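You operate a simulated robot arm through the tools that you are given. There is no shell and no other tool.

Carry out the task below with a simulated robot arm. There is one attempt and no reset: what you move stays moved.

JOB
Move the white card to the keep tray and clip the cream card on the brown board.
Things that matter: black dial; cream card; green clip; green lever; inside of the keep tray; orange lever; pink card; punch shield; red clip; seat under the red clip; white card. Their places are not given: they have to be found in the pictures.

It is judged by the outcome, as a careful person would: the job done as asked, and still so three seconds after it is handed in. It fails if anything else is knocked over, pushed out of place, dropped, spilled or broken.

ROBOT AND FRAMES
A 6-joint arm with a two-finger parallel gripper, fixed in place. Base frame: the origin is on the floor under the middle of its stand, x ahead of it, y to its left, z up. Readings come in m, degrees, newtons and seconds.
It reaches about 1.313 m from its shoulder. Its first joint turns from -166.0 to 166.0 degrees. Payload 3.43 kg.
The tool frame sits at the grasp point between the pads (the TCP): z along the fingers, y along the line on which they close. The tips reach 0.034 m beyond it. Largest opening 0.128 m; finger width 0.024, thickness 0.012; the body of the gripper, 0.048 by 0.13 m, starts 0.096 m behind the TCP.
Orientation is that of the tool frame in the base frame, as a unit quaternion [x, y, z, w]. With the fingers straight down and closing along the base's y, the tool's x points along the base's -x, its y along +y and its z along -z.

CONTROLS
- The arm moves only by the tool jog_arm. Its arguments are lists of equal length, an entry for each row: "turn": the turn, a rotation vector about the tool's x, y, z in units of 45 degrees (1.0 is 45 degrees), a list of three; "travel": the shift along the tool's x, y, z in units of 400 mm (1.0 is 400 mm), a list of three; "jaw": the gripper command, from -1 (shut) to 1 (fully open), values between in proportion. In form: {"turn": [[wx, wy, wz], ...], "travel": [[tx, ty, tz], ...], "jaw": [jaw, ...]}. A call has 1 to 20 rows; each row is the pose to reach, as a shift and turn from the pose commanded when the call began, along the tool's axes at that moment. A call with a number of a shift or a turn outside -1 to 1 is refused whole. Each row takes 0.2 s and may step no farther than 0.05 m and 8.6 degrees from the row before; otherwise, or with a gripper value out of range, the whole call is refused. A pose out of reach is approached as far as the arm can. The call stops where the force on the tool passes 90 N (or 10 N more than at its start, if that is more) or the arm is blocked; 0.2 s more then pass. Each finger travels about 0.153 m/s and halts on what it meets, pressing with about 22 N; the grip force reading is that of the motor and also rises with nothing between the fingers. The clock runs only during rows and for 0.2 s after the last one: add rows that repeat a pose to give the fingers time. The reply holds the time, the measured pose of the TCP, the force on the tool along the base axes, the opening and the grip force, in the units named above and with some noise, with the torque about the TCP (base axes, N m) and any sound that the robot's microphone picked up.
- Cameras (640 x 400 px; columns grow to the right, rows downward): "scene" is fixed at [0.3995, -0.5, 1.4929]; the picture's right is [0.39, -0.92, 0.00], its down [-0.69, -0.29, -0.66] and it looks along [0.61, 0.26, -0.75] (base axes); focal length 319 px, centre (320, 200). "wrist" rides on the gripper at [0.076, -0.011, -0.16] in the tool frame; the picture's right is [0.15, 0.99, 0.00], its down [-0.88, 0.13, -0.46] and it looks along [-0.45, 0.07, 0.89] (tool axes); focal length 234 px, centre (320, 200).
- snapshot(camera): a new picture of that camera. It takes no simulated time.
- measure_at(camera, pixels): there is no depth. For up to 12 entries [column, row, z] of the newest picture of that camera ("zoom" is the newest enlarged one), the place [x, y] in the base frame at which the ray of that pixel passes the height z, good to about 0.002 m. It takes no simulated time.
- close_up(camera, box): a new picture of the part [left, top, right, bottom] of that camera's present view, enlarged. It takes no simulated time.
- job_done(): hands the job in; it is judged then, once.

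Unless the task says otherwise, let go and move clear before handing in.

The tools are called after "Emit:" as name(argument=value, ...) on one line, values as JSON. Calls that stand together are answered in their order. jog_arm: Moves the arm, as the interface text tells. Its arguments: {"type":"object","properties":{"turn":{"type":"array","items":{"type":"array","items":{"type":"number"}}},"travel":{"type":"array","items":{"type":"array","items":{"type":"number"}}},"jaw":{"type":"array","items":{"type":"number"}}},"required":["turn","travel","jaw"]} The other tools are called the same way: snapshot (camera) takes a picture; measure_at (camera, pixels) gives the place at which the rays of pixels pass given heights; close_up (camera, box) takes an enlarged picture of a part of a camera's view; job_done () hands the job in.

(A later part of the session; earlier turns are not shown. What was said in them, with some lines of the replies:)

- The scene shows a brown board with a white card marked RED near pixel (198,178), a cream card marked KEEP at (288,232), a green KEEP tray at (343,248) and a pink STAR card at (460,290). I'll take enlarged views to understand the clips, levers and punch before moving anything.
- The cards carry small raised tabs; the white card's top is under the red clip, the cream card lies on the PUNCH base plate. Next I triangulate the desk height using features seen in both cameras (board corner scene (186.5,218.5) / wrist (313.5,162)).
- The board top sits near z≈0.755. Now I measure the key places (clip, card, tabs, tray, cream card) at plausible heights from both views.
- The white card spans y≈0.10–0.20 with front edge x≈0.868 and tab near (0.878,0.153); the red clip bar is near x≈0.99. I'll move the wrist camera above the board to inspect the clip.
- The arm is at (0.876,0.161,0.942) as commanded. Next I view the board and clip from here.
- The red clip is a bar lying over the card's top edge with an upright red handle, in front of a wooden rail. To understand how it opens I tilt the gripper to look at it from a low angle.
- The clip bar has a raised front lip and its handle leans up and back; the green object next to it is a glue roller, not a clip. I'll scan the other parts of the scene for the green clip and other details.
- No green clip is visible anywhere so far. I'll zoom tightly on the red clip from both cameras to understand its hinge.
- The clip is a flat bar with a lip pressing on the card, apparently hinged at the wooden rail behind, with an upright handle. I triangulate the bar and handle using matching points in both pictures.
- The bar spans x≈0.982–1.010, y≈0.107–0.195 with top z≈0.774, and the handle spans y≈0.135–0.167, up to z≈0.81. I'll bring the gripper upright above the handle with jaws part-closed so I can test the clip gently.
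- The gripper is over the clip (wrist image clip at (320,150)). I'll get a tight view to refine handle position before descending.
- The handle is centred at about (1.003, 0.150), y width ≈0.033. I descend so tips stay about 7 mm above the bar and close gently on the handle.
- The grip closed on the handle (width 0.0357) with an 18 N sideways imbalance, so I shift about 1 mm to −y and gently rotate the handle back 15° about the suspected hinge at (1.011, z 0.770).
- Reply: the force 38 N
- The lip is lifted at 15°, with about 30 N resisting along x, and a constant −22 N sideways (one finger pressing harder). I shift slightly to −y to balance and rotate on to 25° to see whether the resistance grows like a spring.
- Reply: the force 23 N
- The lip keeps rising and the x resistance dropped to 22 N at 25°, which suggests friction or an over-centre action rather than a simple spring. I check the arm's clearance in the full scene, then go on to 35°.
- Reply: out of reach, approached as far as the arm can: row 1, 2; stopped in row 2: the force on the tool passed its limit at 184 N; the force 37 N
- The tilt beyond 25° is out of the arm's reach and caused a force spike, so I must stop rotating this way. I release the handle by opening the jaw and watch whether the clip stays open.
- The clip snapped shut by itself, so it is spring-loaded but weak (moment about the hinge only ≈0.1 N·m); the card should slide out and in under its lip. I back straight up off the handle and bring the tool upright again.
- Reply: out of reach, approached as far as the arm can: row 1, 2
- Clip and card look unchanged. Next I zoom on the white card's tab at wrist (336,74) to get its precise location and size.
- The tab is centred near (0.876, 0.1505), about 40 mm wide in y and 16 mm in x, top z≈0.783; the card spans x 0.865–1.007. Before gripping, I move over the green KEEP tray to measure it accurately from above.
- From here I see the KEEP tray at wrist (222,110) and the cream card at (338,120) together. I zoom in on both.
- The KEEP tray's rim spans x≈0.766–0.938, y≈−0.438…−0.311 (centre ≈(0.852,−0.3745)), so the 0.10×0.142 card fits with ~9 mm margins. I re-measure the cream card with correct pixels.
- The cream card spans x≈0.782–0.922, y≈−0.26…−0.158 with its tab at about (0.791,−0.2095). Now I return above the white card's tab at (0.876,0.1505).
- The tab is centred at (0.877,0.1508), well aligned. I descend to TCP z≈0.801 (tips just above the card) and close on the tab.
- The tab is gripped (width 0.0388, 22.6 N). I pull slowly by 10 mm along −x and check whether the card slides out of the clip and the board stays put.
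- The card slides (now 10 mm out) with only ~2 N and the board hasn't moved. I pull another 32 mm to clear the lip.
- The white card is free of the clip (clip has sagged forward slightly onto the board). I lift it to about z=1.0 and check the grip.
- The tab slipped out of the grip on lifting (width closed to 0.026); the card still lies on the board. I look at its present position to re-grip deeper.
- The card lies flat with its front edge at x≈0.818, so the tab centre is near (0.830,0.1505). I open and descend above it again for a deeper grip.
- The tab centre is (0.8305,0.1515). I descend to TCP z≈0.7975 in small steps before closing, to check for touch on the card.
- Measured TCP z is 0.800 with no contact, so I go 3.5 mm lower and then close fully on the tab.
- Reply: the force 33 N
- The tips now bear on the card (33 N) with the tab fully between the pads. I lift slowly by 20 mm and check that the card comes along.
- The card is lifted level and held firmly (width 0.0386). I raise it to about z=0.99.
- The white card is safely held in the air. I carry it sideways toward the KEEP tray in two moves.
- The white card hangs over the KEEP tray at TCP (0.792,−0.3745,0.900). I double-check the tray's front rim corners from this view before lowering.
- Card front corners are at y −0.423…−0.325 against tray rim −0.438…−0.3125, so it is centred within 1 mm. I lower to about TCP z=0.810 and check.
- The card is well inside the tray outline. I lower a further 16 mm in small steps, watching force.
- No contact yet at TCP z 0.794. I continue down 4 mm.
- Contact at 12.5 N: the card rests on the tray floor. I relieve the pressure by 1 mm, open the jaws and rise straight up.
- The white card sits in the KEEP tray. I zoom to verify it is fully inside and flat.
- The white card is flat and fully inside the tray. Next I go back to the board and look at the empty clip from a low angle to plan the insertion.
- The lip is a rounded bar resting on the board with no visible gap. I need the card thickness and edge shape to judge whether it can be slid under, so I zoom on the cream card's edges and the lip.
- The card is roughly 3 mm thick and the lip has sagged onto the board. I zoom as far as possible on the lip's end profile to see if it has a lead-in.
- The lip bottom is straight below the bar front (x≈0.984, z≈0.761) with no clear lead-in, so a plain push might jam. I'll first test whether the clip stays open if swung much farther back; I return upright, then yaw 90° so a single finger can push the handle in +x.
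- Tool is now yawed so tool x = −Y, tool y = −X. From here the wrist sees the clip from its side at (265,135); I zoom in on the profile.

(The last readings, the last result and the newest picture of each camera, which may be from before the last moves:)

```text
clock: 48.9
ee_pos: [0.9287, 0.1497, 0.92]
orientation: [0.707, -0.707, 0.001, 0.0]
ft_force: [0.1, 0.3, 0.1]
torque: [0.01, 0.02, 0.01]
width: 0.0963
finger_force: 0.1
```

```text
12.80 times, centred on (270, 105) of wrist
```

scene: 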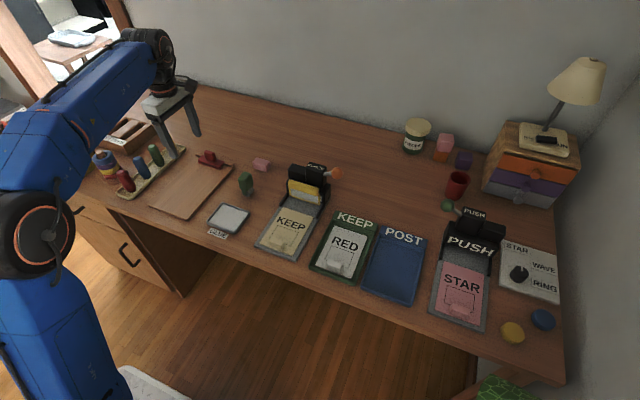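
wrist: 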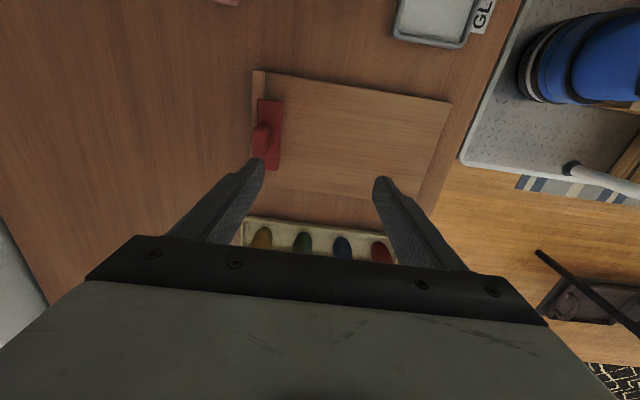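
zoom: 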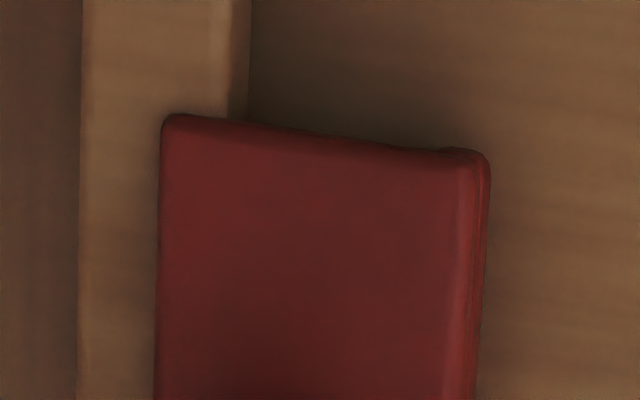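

Now I set the jaw to ~0.05 and lower so the +x finger's outer face is about 10 mm in front of the handle, tip at z≈0.795.

Emit:
jog_arm(turn=[[0, 0, 0], [0, 0, 0], [0, 0, 0], [0, 0, 0], [0, 0, 0], [0, 0, 0]], travel=[[0, 0, 0], [0, -0.01, 0.05], [0, -0.03, 0.12], [0, -0.03, 0.18], [0, -0.03, 0.2275], [0, -0.03, 0.2275]], jaw=[-0.22, -0.22, -0.22, -0.22, -0.22, -0.22])

Emit:
close_up(camera="scene", box=[180, 120, 250, 180])

Emit:
snapshot(camera="wrist")

```text
clock: 50.3
ee_pos: [0.94, 0.1507, 0.8285]
orientation: [0.707, -0.707, 0.001, 0.0]
ft_force: [-0.5, -0.3, -0.4]
torque: [0.01, 0.01, -0.01]
width: 0.0499
finger_force: 0.1
```

```text
6.67 times, centred on (215, 150) of scene
```

zoom: 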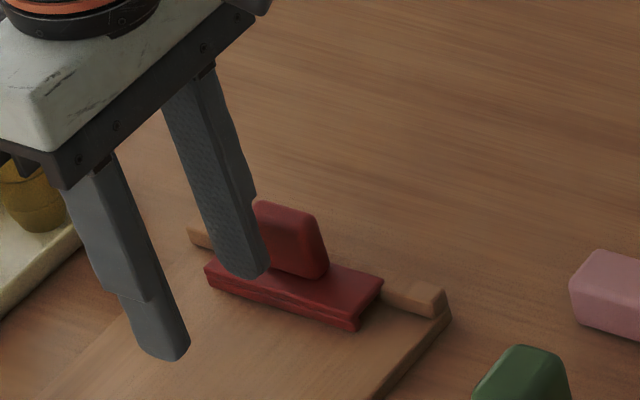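

```text
taken
```

wrist: 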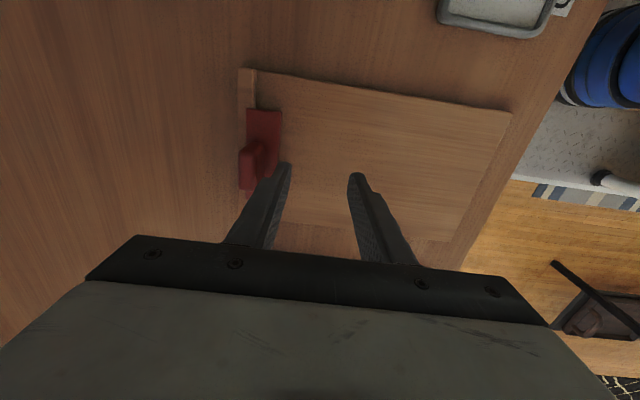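

The finger is just in front of the handle. I push it back in +x by 30 mm in small steps and read the force.

Emit:
jog_arm(turn=[[0, 0, 0], [0, 0, 0], [0, 0, 0], [0, 0, 0], [0, 0, 0], [0, 0, 0]], travel=[[0, -0.02, 0], [0, -0.035, 0], [0, -0.05, 0], [0, -0.063, 0], [0, -0.075, 0], [0, -0.075, 0]], jaw=[-0.22, -0.22, -0.22, -0.22, -0.22, -0.22])

Emit:
close_up(camera="scene", box=[180, 120, 250, 180])

Emit:
close_up(camera="wrist", box=[200, 60, 360, 260])

```text
clock: 51.7
ee_pos: [0.9689, 0.1511, 0.8319]
orientation: [0.707, -0.707, 0.001, -0.001]
ft_force: [-21.6, -1.2, 37.0]
torque: [-0.06, -0.44, -0.07]
width: 0.0385
finger_force: 0.2
```

```text
6.67 times, centred on (215, 150) of scene
```

zoom: 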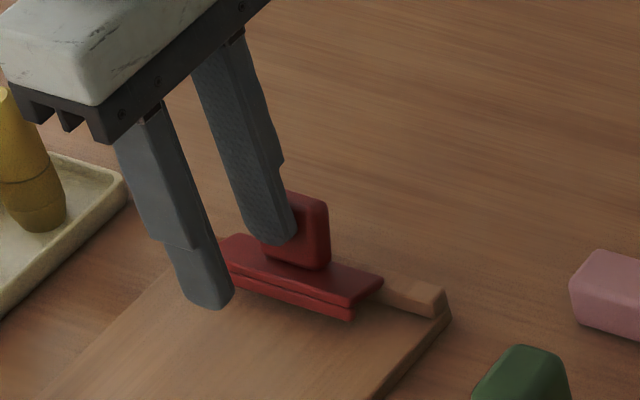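

```text
2.00 times, centred on (280, 160) of wrist
```

zoom: 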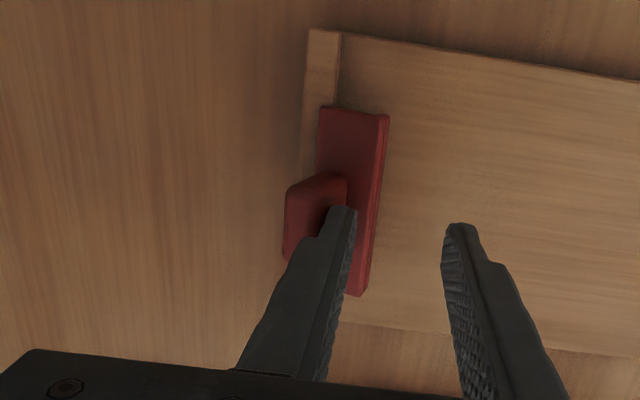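

The tip got jammed between the rising bar and handle (37 N up), so I back off 8 mm, raise the tip by about 9 mm to touch only the handle's upper part, then push again.

Emit:
jog_arm(turn=[[0, 0, 0], [0, 0, 0], [0, 0, 0], [0, 0, 0], [0, 0, 0], [0, 0, 0], [0, 0, 0]], travel=[[0, 0.02, -0.01], [0, 0.03, -0.02], [0, 0.03, -0.022], [0, 0.02, -0.022], [0, 0.01, -0.022], [0, 0.0, -0.022], [0, 0.0, -0.022]], jaw=[-0.22, -0.22, -0.22, -0.22, -0.22, -0.22, -0.22])

Emit:
close_up(camera="scene", box=[180, 120, 250, 180])

```text
clock: 53.3
ee_pos: [0.9721, 0.1508, 0.8383]
orientation: [0.707, -0.707, 0.0, 0.0]
ft_force: [-0.1, -0.2, 0.1]
torque: [-0.01, -0.01, 0.0]
width: 0.0498
finger_force: 0.1
```

```text
6.67 times, centred on (215, 150) of scene
```

zoom: 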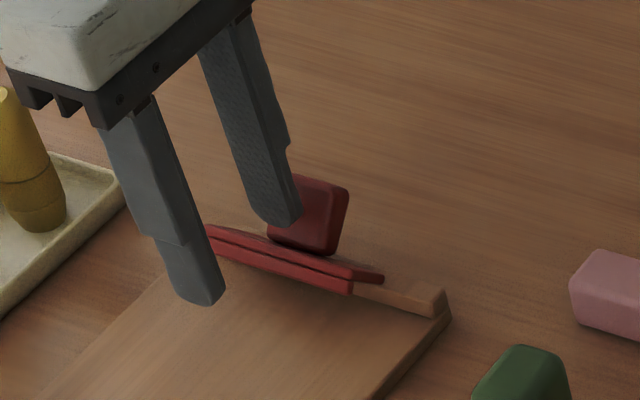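

The clip is now swung well open and the force reads zero, so it may have gone over-centre. I back the finger off 15 mm to see whether it stays open.

Emit:
jog_arm(turn=[[0, 0, 0], [0, 0, 0], [0, 0, 0], [0, 0, 0], [0, 0, 0]], travel=[[0, 0.01, 0], [0, 0.02, 0], [0, 0.03, 0], [0, 0.0375, 0], [0, 0.0375, 0]], jaw=[-0.22, -0.22, -0.22, -0.22, -0.22])

Emit:
close_up(camera="scene", box=[180, 120, 250, 180])

```text
clock: 54.5
ee_pos: [0.9556, 0.1513, 0.8376]
orientation: [0.708, -0.706, 0.0, 0.001]
ft_force: [-0.1, 0.8, 0.5]
torque: [0.03, -0.01, -0.01]
width: 0.0502
finger_force: 0.1
```

```text
6.67 times, centred on (215, 150) of scene
```

zoom: 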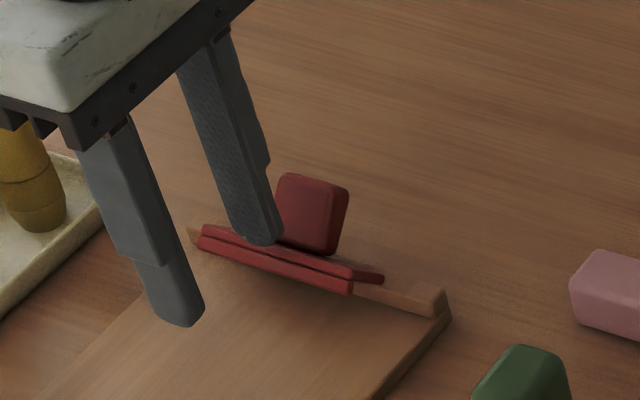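

The clip stays open by itself — it is bistable. I rise clear, undo the 90° yaw, and then fetch the cream card.

Emit:
jog_arm(turn=[[0, 0, 0], [0, 0, 0], [0, 0, 0.1], [0, 0, 0.28], [0, 0, 0.46], [0, 0, 0.64], [0, 0, 0.82], [0, 0, 1.0], [0, 0, 1.0]], travel=[[0, 0.03, -0.05], [0, 0.06, -0.12], [0, 0.08, -0.2], [0, 0.1, -0.25], [0, 0.1, -0.28], [0, 0.1, -0.28], [0, 0.1, -0.28], [0, 0.1, -0.28], [0, 0.1, -0.28]], jaw=[-0.22, -0.22, 0, 0, 0, 0, 0, 0, 0])

Emit:
jog_arm(turn=[[0, 0, 0.18], [0, 0, 0.36], [0, 0, 0.54], [0, 0, 0.72], [0, 0, 0.9], [0, 0, 1.0], [0, 0, 1.0]], travel=[[0, 0, 0], [0, 0, 0], [0, 0, 0], [0, 0, 0], [0, 0, 0], [0, 0, 0], [0, 0, 0]], jaw=[0, 0, 0, 0, 0, 0, 0])

Emit:
snapshot(camera="wrist")

Emit:
close_up(camera="scene", box=[190, 140, 240, 175])

```text
clock: 56.5
ee_pos: [0.9146, 0.15, 0.9496]
orientation: [-0.383, 0.924, -0.001, 0.0]
ft_force: [-0.3, -0.3, 0.0]
torque: [-0.01, -0.01, -0.02]
width: 0.0638
finger_force: 0.2
```

```text
clock: 58.1
ee_pos: [0.9164, 0.1497, 0.9492]
orientation: [0.0, 1.0, -0.001, 0.001]
ft_force: [0.6, 0.6, -0.5]
torque: [0.02, 0.0, -0.02]
width: 0.0639
finger_force: 0.1
```

```text
taken
```

wrist: 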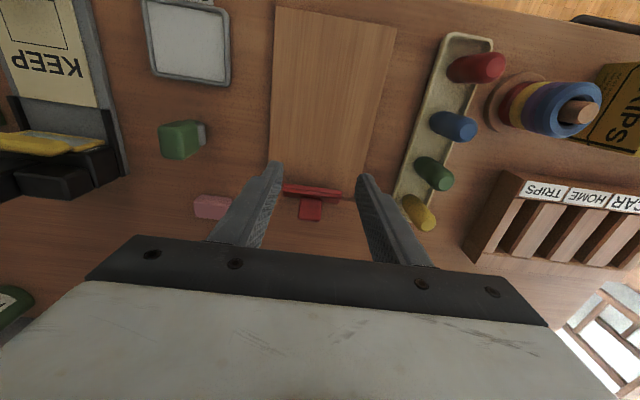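

```text
11.43 times, centred on (215, 158) of scene
```

zoom: 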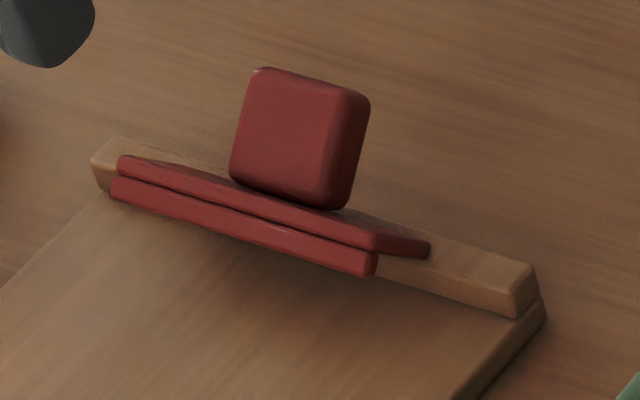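

The red clip rests open. Now I move above the cream card's tab at about (0.791,−0.2095).

Emit:
jog_arm(turn=[[0, 0, 0], [0, 0, 0], [0, 0, 0], [0, 0, 0], [0, 0, 0], [0, 0, 0], [0, 0, 0], [0, 0, 0], [0, 0, 0], [0, 0, 0], [0, 0, 0], [0, 0, 0], [0, 0, 0]], travel=[[0.06, -0.05, 0], [0.14, -0.1, 0], [0.22, -0.15, 0], [0.28, -0.22, 0], [0.3135, -0.32, 0], [0.3135, -0.43, 0], [0.3135, -0.54, 0], [0.3135, -0.65, 0], [0.3135, -0.76, 0], [0.3135, -0.85, 0.05], [0.3135, -0.898, 0.12], [0.3135, -0.898, 0.21], [0.3135, -0.898, 0.21]], jaw=[0, 0, 0, 0, 0, 0, 0, 0, 0, 0, 0, 0, 0])

Emit:
close_up(camera="wrist", box=[240, 110, 400, 220])

```text
clock: 60.9
ee_pos: [0.7904, -0.209, 0.8655]
orientation: [-0.002, 1.0, -0.001, 0.001]
ft_force: [0.9, 0.7, 0.3]
torque: [-0.01, 0.04, -0.02]
width: 0.064
finger_force: 0.1
```

```text
3.64 times, centred on (320, 165) of wrist
```

zoom: 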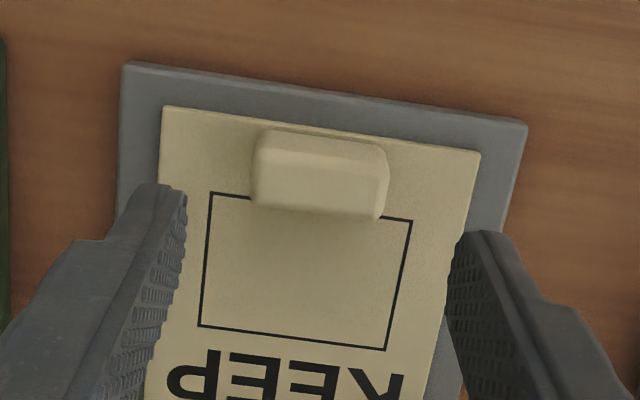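

Emit:
measure_at(camera="zoom", pixels=[[162, 107, 0.76], [480, 153, 0.76], [253, 155, 0.78], [390, 172, 0.78], [252, 203, 0.78], [380, 220, 0.78], [267, 130, 0.762], [385, 146, 0.762]])

Emit:
close_up(camera="scene", box=[250, 215, 310, 260])

```text
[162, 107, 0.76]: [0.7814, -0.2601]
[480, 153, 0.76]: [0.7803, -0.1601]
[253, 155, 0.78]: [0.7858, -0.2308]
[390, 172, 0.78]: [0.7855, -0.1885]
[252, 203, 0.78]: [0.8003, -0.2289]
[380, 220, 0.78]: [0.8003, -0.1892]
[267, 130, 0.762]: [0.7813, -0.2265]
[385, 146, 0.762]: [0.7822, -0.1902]
```

```text
8.89 times, centred on (280, 238) of scene
```

zoom: 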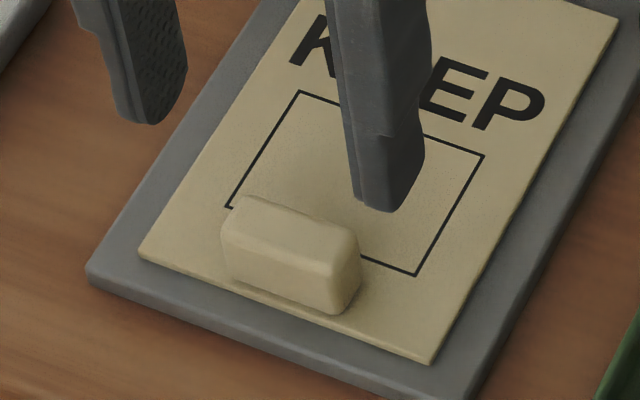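

The tab centre is (0.7925,−0.2095). I descend to about TCP z=0.801 with that small correction.

Emit:
jog_arm(turn=[[0, 0, 0], [0, 0, 0], [0, 0, 0], [0, 0, 0], [0, 0, 0]], travel=[[-0.005, -0.002, 0.06], [-0.005, -0.002, 0.11], [-0.005, -0.002, 0.14], [-0.005, -0.002, 0.16], [-0.005, -0.002, 0.16]], jaw=[0, 0, 0, 0, 0])

Emit:
jog_arm(turn=[[0, 0, 0], [0, 0, 0], [0, 0, 0]], travel=[[0, 0, 0.003], [0, 0, 0.006], [0, 0, 0.006]], jaw=[0, 0, 0])

```text
clock: 62.1
ee_pos: [0.7932, -0.2108, 0.8018]
orientation: [-0.001, 1.0, -0.001, 0.0]
ft_force: [-0.4, -0.2, -0.3]
torque: [0.03, -0.01, 0.01]
width: 0.0638
finger_force: 0.2
```

```text
clock: 62.9
ee_pos: [0.793, -0.2099, 0.8001]
orientation: [0.0, 1.0, 0.0, 0.0]
ft_force: [0.4, 0.1, 0.4]
torque: [0.01, -0.01, -0.01]
width: 0.064
finger_force: 0.0
```

No contact at z=0.800. I keep lowering by 2 mm.

Emit:
jog_arm(turn=[[0, 0, 0], [0, 0, 0], [0, 0, 0]], travel=[[0, 0, 0.003], [0, 0, 0.005], [0, 0, 0.005]], jaw=[0, 0, 0])

```text
clock: 63.7
ee_pos: [0.7932, -0.21, 0.7987]
orientation: [-0.001, 1.0, -0.001, 0.001]
ft_force: [0.9, 0.6, 3.4]
torque: [0.03, -0.03, -0.02]
width: 0.064
finger_force: 0.1
```

Light contact (3.4 N) shows the tips are on the card surface. I close on the tab and then lift slowly by 15 mm.

Emit:
jog_arm(turn=[[0, 0, 0], [0, 0, 0], [0, 0, 0], [0, 0, 0]], travel=[[0, 0, 0], [0, 0, 0], [0, 0, 0], [0, 0, 0]], jaw=[-0.4, -0.8, -1, -1])

Emit:
jog_arm(turn=[[0, 0, 0], [0, 0, 0], [0, 0, 0], [0, 0, 0], [0, 0, 0], [0, 0, 0], [0, 0, 0]], travel=[[0, 0, -0.003], [0, 0, -0.008], [0, 0, -0.014], [0, 0, -0.021], [0, 0, -0.029], [0, 0, -0.038], [0, 0, -0.038]], jaw=[-1, -1, -1, -1, -1, -1, -1])

Emit:
close_up(camera="wrist", box=[240, 110, 400, 220])

Emit:
close_up(camera="scene", box=[240, 160, 340, 260])

```text
clock: 64.7
ee_pos: [0.7924, -0.21, 0.7978]
orientation: [-0.001, 1.0, -0.001, 0.0]
ft_force: [0.2, -0.7, 5.6]
torque: [0.05, 0.04, -0.01]
width: 0.0387
finger_force: 22.1
```

```text
clock: 66.3
ee_pos: [0.7927, -0.2105, 0.8137]
orientation: [-0.002, 1.0, -0.001, 0.0]
ft_force: [0.7, 0.6, -0.3]
torque: [-0.02, -0.03, -0.01]
width: 0.0385
finger_force: 21.7
```

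```text
3.64 times, centred on (320, 165) of wrist
```

zoom: 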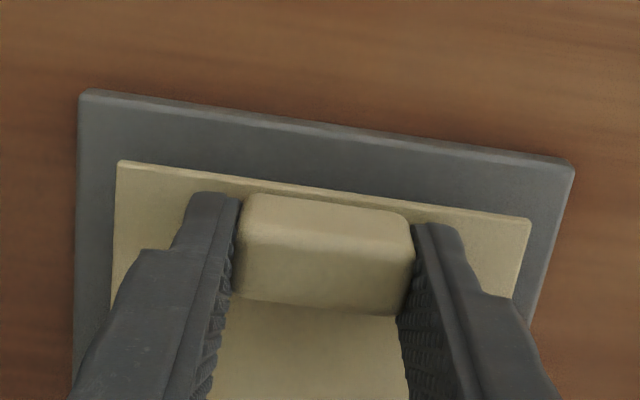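

```text
4.00 times, centred on (290, 210) of scene
```

zoom: 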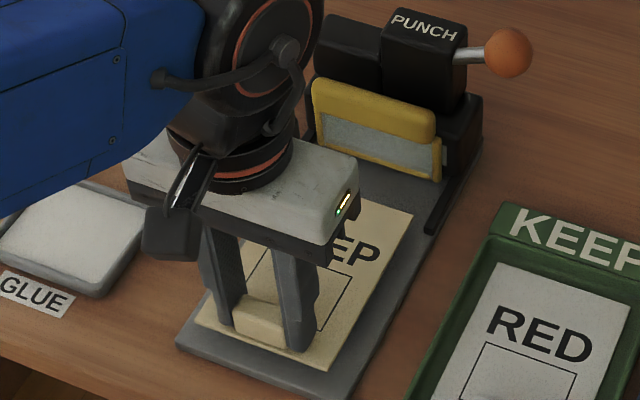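

The cream card is held level. I raise it to about z=0.95.

Emit:
jog_arm(turn=[[0, 0, 0], [0, 0, 0], [0, 0, 0], [0, 0, 0], [0, 0, 0], [0, 0, 0], [0, 0, 0], [0, 0, 0]], travel=[[0, 0, -0.03], [0, 0, -0.07], [0, 0, -0.12], [0, 0, -0.17], [0, 0, -0.22], [0, 0, -0.28], [0, 0, -0.33], [0, 0, -0.35]], jaw=[-1, -1, -1, -1, -1, -1, -1, -1])

Emit:
jog_arm(turn=[[0, 0, 0], [0, 0, 0], [0, 0, 0], [0, 0, 0], [0, 0, 0], [0, 0, 0], [0, 0, 0], [0, 0, 0], [0, 0, 0], [0, 0, 0], [0, 0, 0], [0, 0, 0]], travel=[[0, 0.04, 0], [0, 0.1, 0], [0, 0.18, 0], [0, 0.27, 0], [0, 0.36, 0], [0, 0.46, 0], [0, 0.56, 0], [-0.01, 0.66, 0], [-0.03, 0.75, 0], [-0.06, 0.83, 0], [-0.085, 0.89, 0], [-0.09, 0.9025, 0]], jaw=[-1, -1, -1, -1, -1, -1, -1, -1, -1, -1, -1, -1])

Emit:
snapshot(camera="wrist")

Emit:
snapshot(camera="scene")

```text
clock: 68.1
ee_pos: [0.7931, -0.2097, 0.9537]
orientation: [-0.001, 1.0, -0.001, 0.0]
ft_force: [-0.3, -0.2, -0.3]
torque: [0.01, 0.04, 0.01]
width: 0.0384
finger_force: 22.0
```

```text
clock: 70.7
ee_pos: [0.8291, 0.1525, 0.9521]
orientation: [0.0, 1.0, -0.001, 0.001]
ft_force: [1.1, 0.5, 0.0]
torque: [0.01, 0.03, 0.0]
width: 0.0386
finger_force: 22.0
```

```text
taken
```

wrist: 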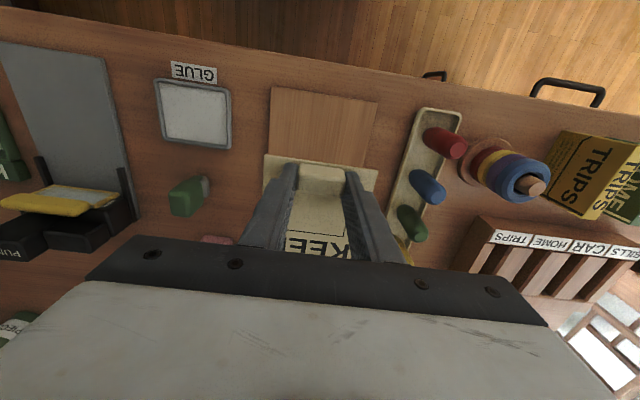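

```text
taken
```

scene: 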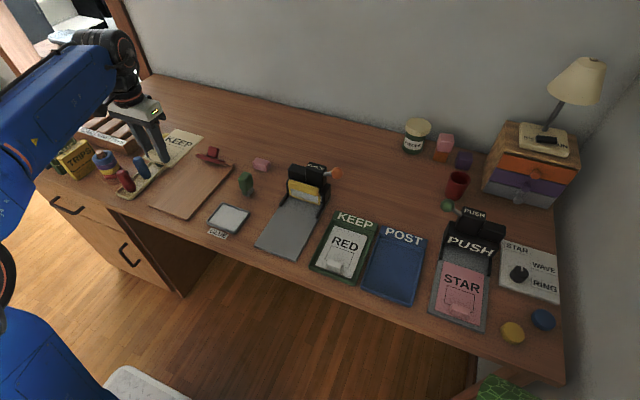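

The cream card is over the board with its lead edge ≈0.958, in front of the open clip. I lower it to about 4 mm above the board.

Emit:
jog_arm(turn=[[0, 0, 0], [0, 0, 0], [0, 0, 0], [0, 0, 0], [0, 0, 0], [0, 0, 0], [0, 0, 0], [0, 0, 0]], travel=[[0, -0.004, 0.04], [0, -0.004, 0.1], [0, -0.004, 0.18], [0, -0.004, 0.26], [0, -0.004, 0.32], [0, -0.004, 0.355], [0, -0.004, 0.3725], [0, -0.004, 0.3725]], jaw=[-1, -1, -1, -1, -1, -1, -1, -1])

Emit:
close_up(camera="scene", box=[150, 130, 250, 210])

Emit:
close_up(camera="wrist", box=[220, 110, 420, 260])

```text
clock: 72.5
ee_pos: [0.8285, 0.1498, 0.803]
orientation: [-0.001, 1.0, -0.001, 0.001]
ft_force: [-0.5, -0.2, -1.2]
torque: [-0.01, 0.03, 0.0]
width: 0.0385
finger_force: 21.7
```

```text
5.00 times, centred on (200, 170) of scene
```

zoom: 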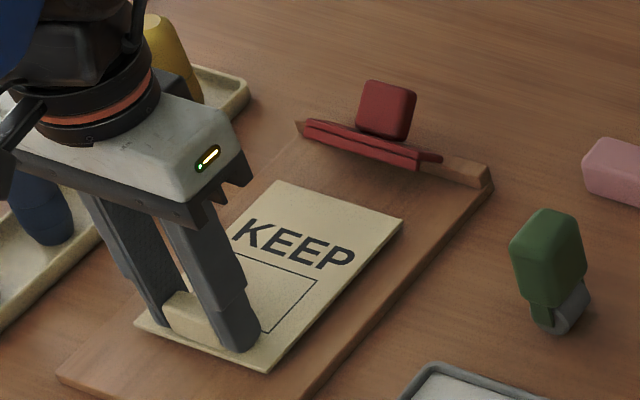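

```text
2.67 times, centred on (320, 185) of wrist
```

zoom: 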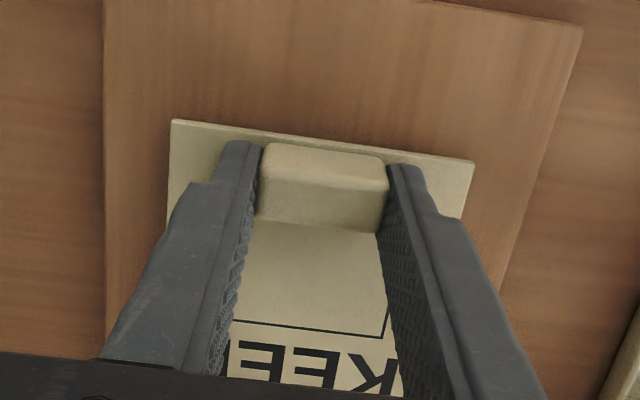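

The card is level and just above the board. I lower 2 mm more and slide it forward (+x) about 47 mm in small steps under the open lip.

Emit:
jog_arm(turn=[[0, 0, 0], [0, 0, 0], [0, 0, 0], [0, 0, 0], [0, 0, 0], [0, 0, 0], [0, 0, 0], [0, 0, 0], [0, 0, 0]], travel=[[0, 0.001, 0.006], [-0.015, 0.001, 0.006], [-0.03, 0.001, 0.006], [-0.045, 0.001, 0.006], [-0.06, 0.001, 0.006], [-0.075, 0.001, 0.006], [-0.09, 0.001, 0.006], [-0.1, 0.001, 0.006], [-0.1, 0.001, 0.006]], jaw=[-1, -1, -1, -1, -1, -1, -1, -1, -1])

Emit:
close_up(camera="scene", box=[150, 130, 250, 210])

Emit:
close_up(camera="scene", box=[190, 143, 238, 173])

```text
clock: 74.5
ee_pos: [0.8685, 0.1513, 0.8022]
orientation: [0.0, 1.0, -0.002, 0.001]
ft_force: [-1.2, -0.1, 0.1]
torque: [0.0, 0.03, -0.02]
width: 0.0387
finger_force: 21.8
```

```text
5.00 times, centred on (200, 170) of scene
```

zoom: 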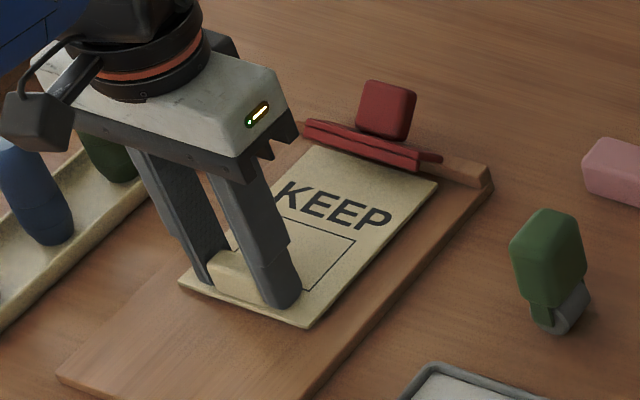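

```text
13.33 times, centred on (214, 158) of scene
```

zoom: 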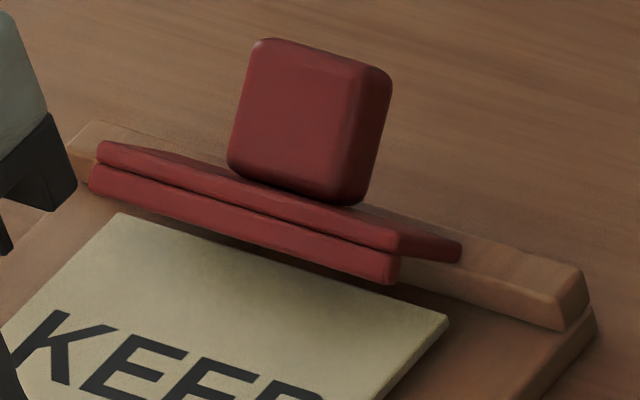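

The lead edge is already beneath the open lip with no force. I slide the last ~8.5 mm to match where the white card sat (TCP x≈0.877).

Emit:
jog_arm(turn=[[0, 0, 0], [0, 0, 0], [0, 0, 0], [0, 0, 0], [0, 0, 0]], travel=[[-0.006, 0, 0], [-0.012, 0, 0], [-0.017, 0, 0], [-0.021, 0, 0], [-0.021, 0, 0]], jaw=[-1, -1, -1, -1, -1])

Emit:
close_up(camera="scene", box=[190, 143, 238, 173])

Emit:
close_up(camera="wrist", box=[220, 110, 420, 260])

```text
clock: 75.7
ee_pos: [0.8759, 0.1502, 0.8003]
orientation: [-0.001, 1.0, -0.001, 0.0]
ft_force: [0.5, -0.6, 0.1]
torque: [-0.03, 0.0, 0.0]
width: 0.0384
finger_force: 21.8
```

```text
13.33 times, centred on (214, 158) of scene
```

zoom: 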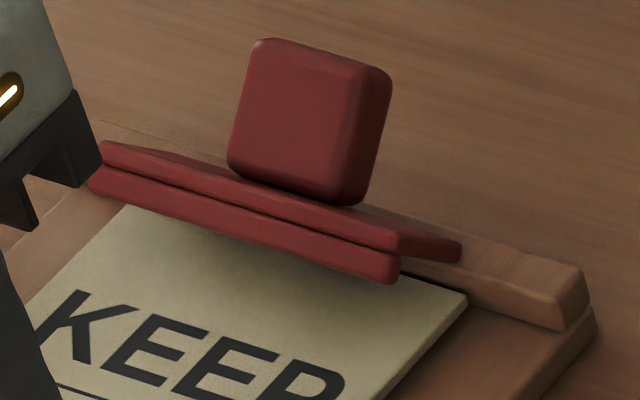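

```text
2.67 times, centred on (320, 185) of wrist
```

zoom: 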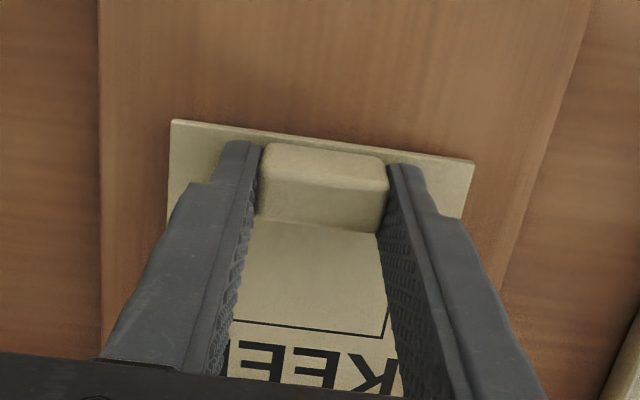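

The cream card's corner (zoom (467,295)) matches the white card's old seat. I lower it onto the board until light contact.

Emit:
jog_arm(turn=[[0, 0, 0], [0, 0, 0], [0, 0, 0]], travel=[[0, 0, 0.003], [0, 0, 0.006], [0, 0, 0.006]], jaw=[-1, -1, -1])

```text
clock: 76.5
ee_pos: [0.8771, 0.1513, 0.7981]
orientation: [0.0, 1.0, -0.001, 0.001]
ft_force: [1.3, -0.8, -0.3]
torque: [0.0, 0.01, 0.01]
width: 0.0385
finger_force: 22.3
```

Emit:
jog_arm(turn=[[0, 0, 0], [0, 0, 0], [0, 0, 0]], travel=[[0, 0, 0.002], [0, 0, 0.004], [0, 0, 0.004]], jaw=[-1, -1, -1])

```text
clock: 77.3
ee_pos: [0.8772, 0.1509, 0.7972]
orientation: [-0.001, 1.0, -0.001, 0.001]
ft_force: [0.2, -1.2, 7.5]
torque: [0.02, -0.1, -0.01]
width: 0.0386
finger_force: 21.6
```

Contact at 7.5 N: the cream card rests on the board. I ease up slightly, open the jaws and rise straight up.

Emit:
jog_arm(turn=[[0, 0, 0], [0, 0, 0], [0, 0, 0], [0, 0, 0], [0, 0, 0], [0, 0, 0], [0, 0, 0], [0, 0, 0], [0, 0, 0]], travel=[[0, 0, -0.002], [0, 0, -0.002], [0, 0, -0.002], [0, 0, -0.01], [0, 0, -0.04], [0, 0, -0.1], [0, 0, -0.2], [0, 0, -0.29], [0, 0, -0.29]], jaw=[-1, -0.2, 0, 0, 0, 0, 0, 0, 0])

Emit:
snapshot(camera="wrist")

Emit:
close_up(camera="scene", box=[165, 140, 245, 200])

```text
clock: 79.3
ee_pos: [0.8757, 0.1506, 0.9149]
orientation: [-0.002, 1.0, -0.002, 0.001]
ft_force: [0.3, 0.3, 0.0]
torque: [-0.01, 0.0, 0.02]
width: 0.0641
finger_force: 0.1
```

```text
taken
```

wrist: 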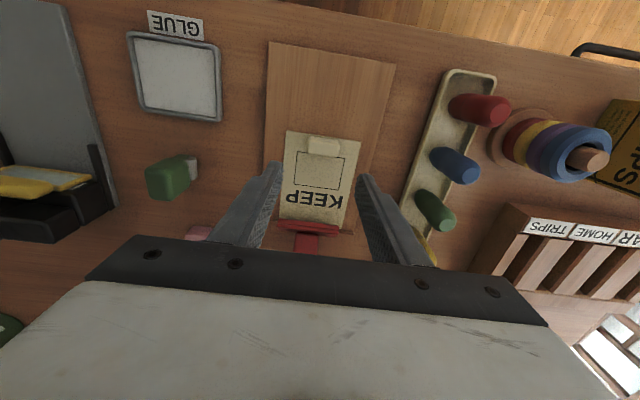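

```text
6.67 times, centred on (205, 170) of scene
```

zoom: 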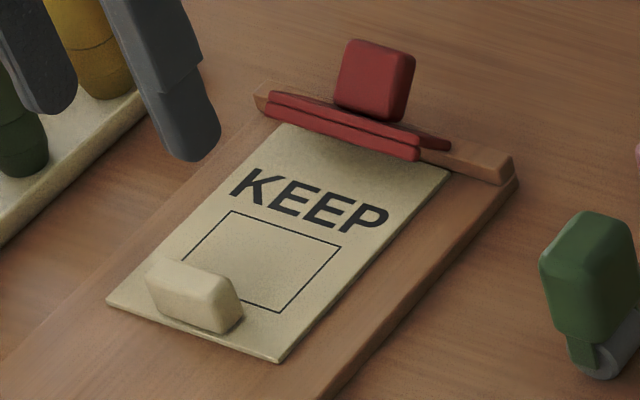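

The cream card sits in the seat area under the open clip. I check its exact position against the white card's former position (x 0.865, y 0.100–0.2005).

Emit:
close_up(camera="wrist", box=[250, 115, 390, 255])

```text
2.86 times, centred on (320, 185) of wrist
```

zoom: 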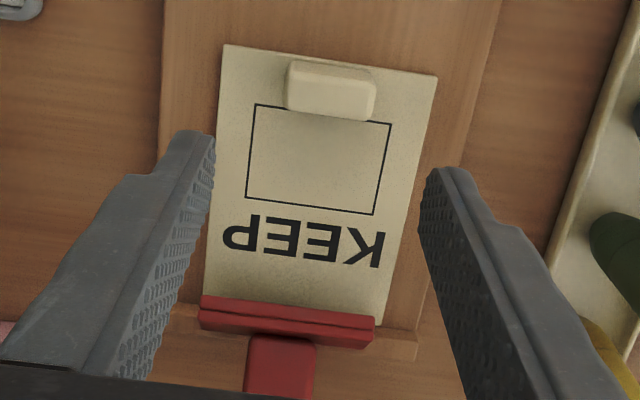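

Emit:
measure_at(camera="zoom", pixels=[[223, 46, 0.762], [437, 76, 0.762], [386, 326, 0.762], [204, 293, 0.762], [203, 298, 0.79], [373, 320, 0.79], [205, 320, 0.785], [368, 345, 0.785], [250, 340, 0.8], [315, 347, 0.8]])

```text
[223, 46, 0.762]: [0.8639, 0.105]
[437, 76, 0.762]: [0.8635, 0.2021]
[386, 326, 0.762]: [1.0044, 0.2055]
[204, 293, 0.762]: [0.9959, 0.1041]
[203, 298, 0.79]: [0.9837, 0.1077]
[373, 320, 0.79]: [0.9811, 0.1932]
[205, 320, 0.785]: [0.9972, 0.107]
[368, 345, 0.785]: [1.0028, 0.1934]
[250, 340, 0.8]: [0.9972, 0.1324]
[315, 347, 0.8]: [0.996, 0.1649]
```

The cream card's tail is at x≈0.864 and lead ≈1.004, essentially where the white card was. Now I close the clip: position the two fingertips astride the handle, above the raised bar front, at TCP (0.983,0.1505,0.855).

Emit:
jog_arm(turn=[[0, 0, 0], [0, 0, 0], [0, 0, 0], [0, 0, 0], [0, 0, 0], [0, 0, 0], [0, 0, 0]], travel=[[-0.07, 0, 0], [-0.15, 0, 0], [-0.22, 0, 0], [-0.268, 0, 0], [-0.268, 0, 0.08], [-0.268, 0, 0.15], [-0.268, 0, 0.15]], jaw=[-0.094, -0.094, -0.094, -0.094, -0.094, -0.094, -0.094])

Emit:
close_up(camera="scene", box=[170, 100, 250, 180])

Emit:
close_up(camera="wrist", box=[240, 100, 400, 240])

```text
clock: 80.9
ee_pos: [0.984, 0.1505, 0.8535]
orientation: [-0.001, 1.0, -0.001, 0.002]
ft_force: [-0.2, -0.2, -0.1]
torque: [0.0, 0.01, -0.01]
width: 0.0579
finger_force: 0.1
```

```text
5.00 times, centred on (210, 140) of scene
```

zoom: 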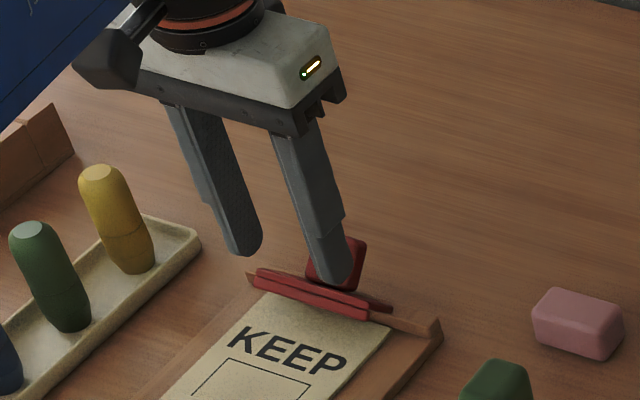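

```text
2.86 times, centred on (320, 170) of wrist
```

zoom: 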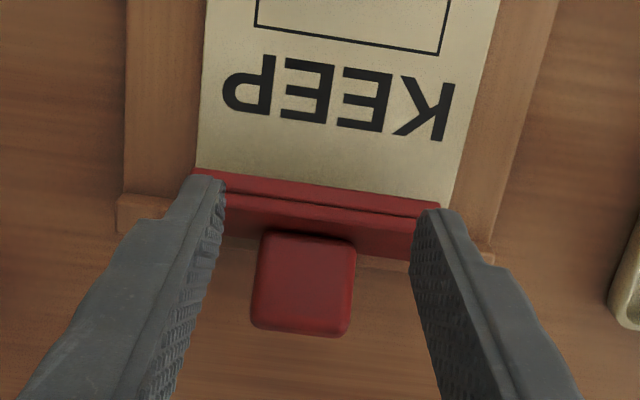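

The fingertips straddle the handle above the raised bar. I lower toward the bar in steps, pressing it down to about the half-closed height.

Emit:
jog_arm(turn=[[0, 0, 0], [0, 0, 0], [0, 0, 0], [0, 0, 0], [0, 0, 0]], travel=[[0, 0, 0.03], [0, 0, 0.055], [0, 0, 0.07], [0, 0, 0.08], [0, 0, 0.08]], jaw=[-0.094, -0.094, -0.094, -0.094, -0.094])

Emit:
close_up(camera="scene", box=[185, 125, 245, 180])

```text
clock: 82.1
ee_pos: [0.9854, 0.1501, 0.8203]
orientation: [-0.001, 1.0, -0.001, 0.0]
ft_force: [0.2, -1.2, -0.1]
torque: [0.0, 0.03, -0.01]
width: 0.0577
finger_force: 0.0
```

```text
7.27 times, centred on (215, 152) of scene
```

zoom: 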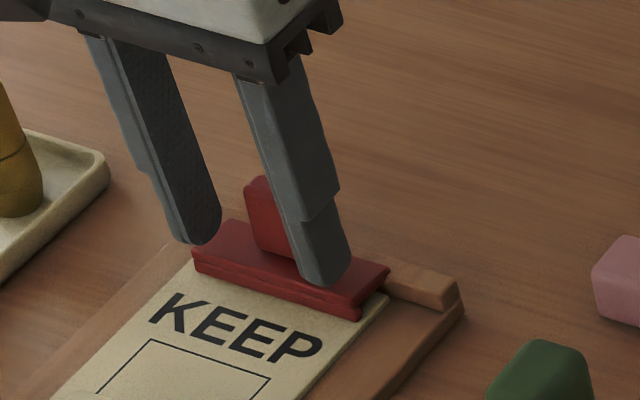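

The clip has snapped shut onto the cream card. I rise clear and verify.

Emit:
jog_arm(turn=[[0, 0, 0], [0, 0, 0], [0, 0, 0], [0, 0, 0], [0, 0, 0], [0, 0, 0]], travel=[[0, 0, -0.03], [0, 0, -0.09], [0, 0, -0.18], [0.05, 0, -0.27], [0.13, 0, -0.35], [0.2, 0, -0.4]], jaw=[-0.094, -0.094, -0.094, -0.094, -0.094, -0.094])

Emit:
snapshot(camera="wrist")

Emit:
snapshot(camera="scene")

Emit:
close_up(camera="scene", box=[165, 140, 245, 200])

Emit:
close_up(camera="scene", box=[190, 143, 238, 173])

```text
clock: 83.5
ee_pos: [0.9053, 0.1508, 0.9811]
orientation: [-0.001, 1.0, -0.001, -0.001]
ft_force: [0.4, -0.2, -0.7]
torque: [-0.03, 0.05, 0.0]
width: 0.0579
finger_force: 0.0
```

```text
taken
```

wrist: 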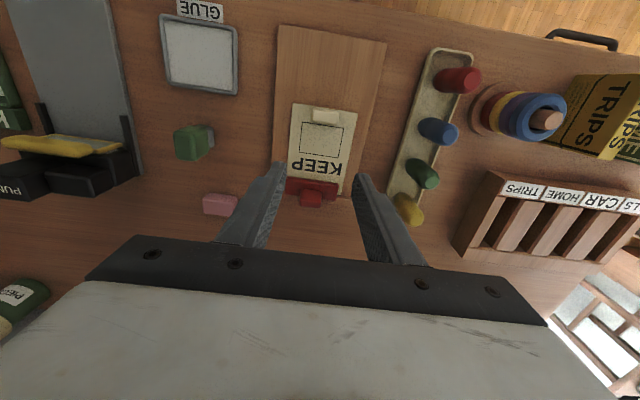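

```text
taken
```

scene: 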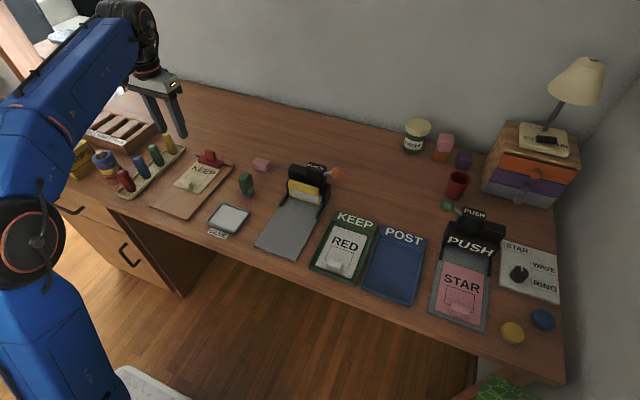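

```text
6.67 times, centred on (205, 170) of scene
```

zoom: 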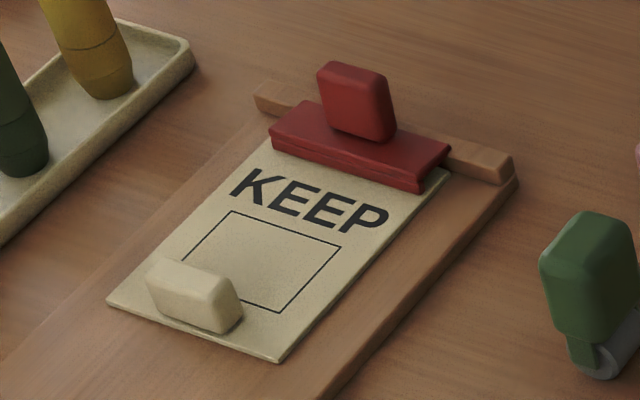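

```text
13.33 times, centred on (214, 158) of scene
```

zoom: 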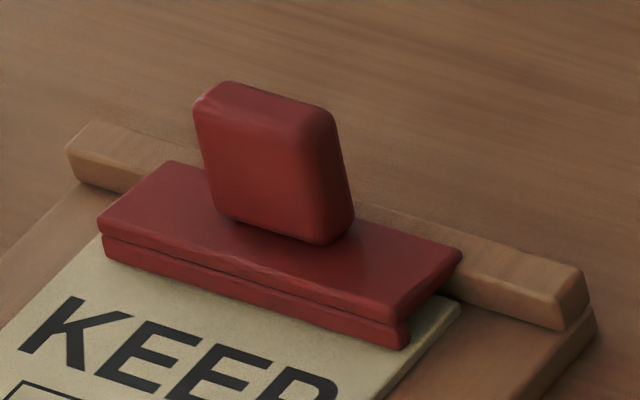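

The final pictures show the cream card held under the closed red clip on the brown board (scene (200,175)) and the white card flat inside the KEEP tray (scene (345,248)). The other items look unmoved, and the gripper is empty and clear, so I hand the job in.

Emit:
job_done()

```text
The job is handed in.
```

The job is handed in. The white card is lying flat inside the keep tray, and the cream card is on the brown board under the closed red clip.

- **White card:** it slipped from the gripper on the first lift, at the board. It stayed flat there, and I re-gripped it lower on its tab and placed it in the tray.
- **Red clip:** it stays open once its handle is pushed far enough back. I opened it that way, slid the cream card in to within about 2 mm of where the white card had been, then pressed the clip shut.
- **Force spike:** while first testing the clip's handle I tilted the arm past its reach, and the force briefly hit 184 N before it stopped. The clip and board looked undamaged and in place afterwards.
- **Everything else:** I saw nothing else moved in the last pictures, and the gripper was empty and clear when I handed in. I never found the green clip in any picture and did not need it.
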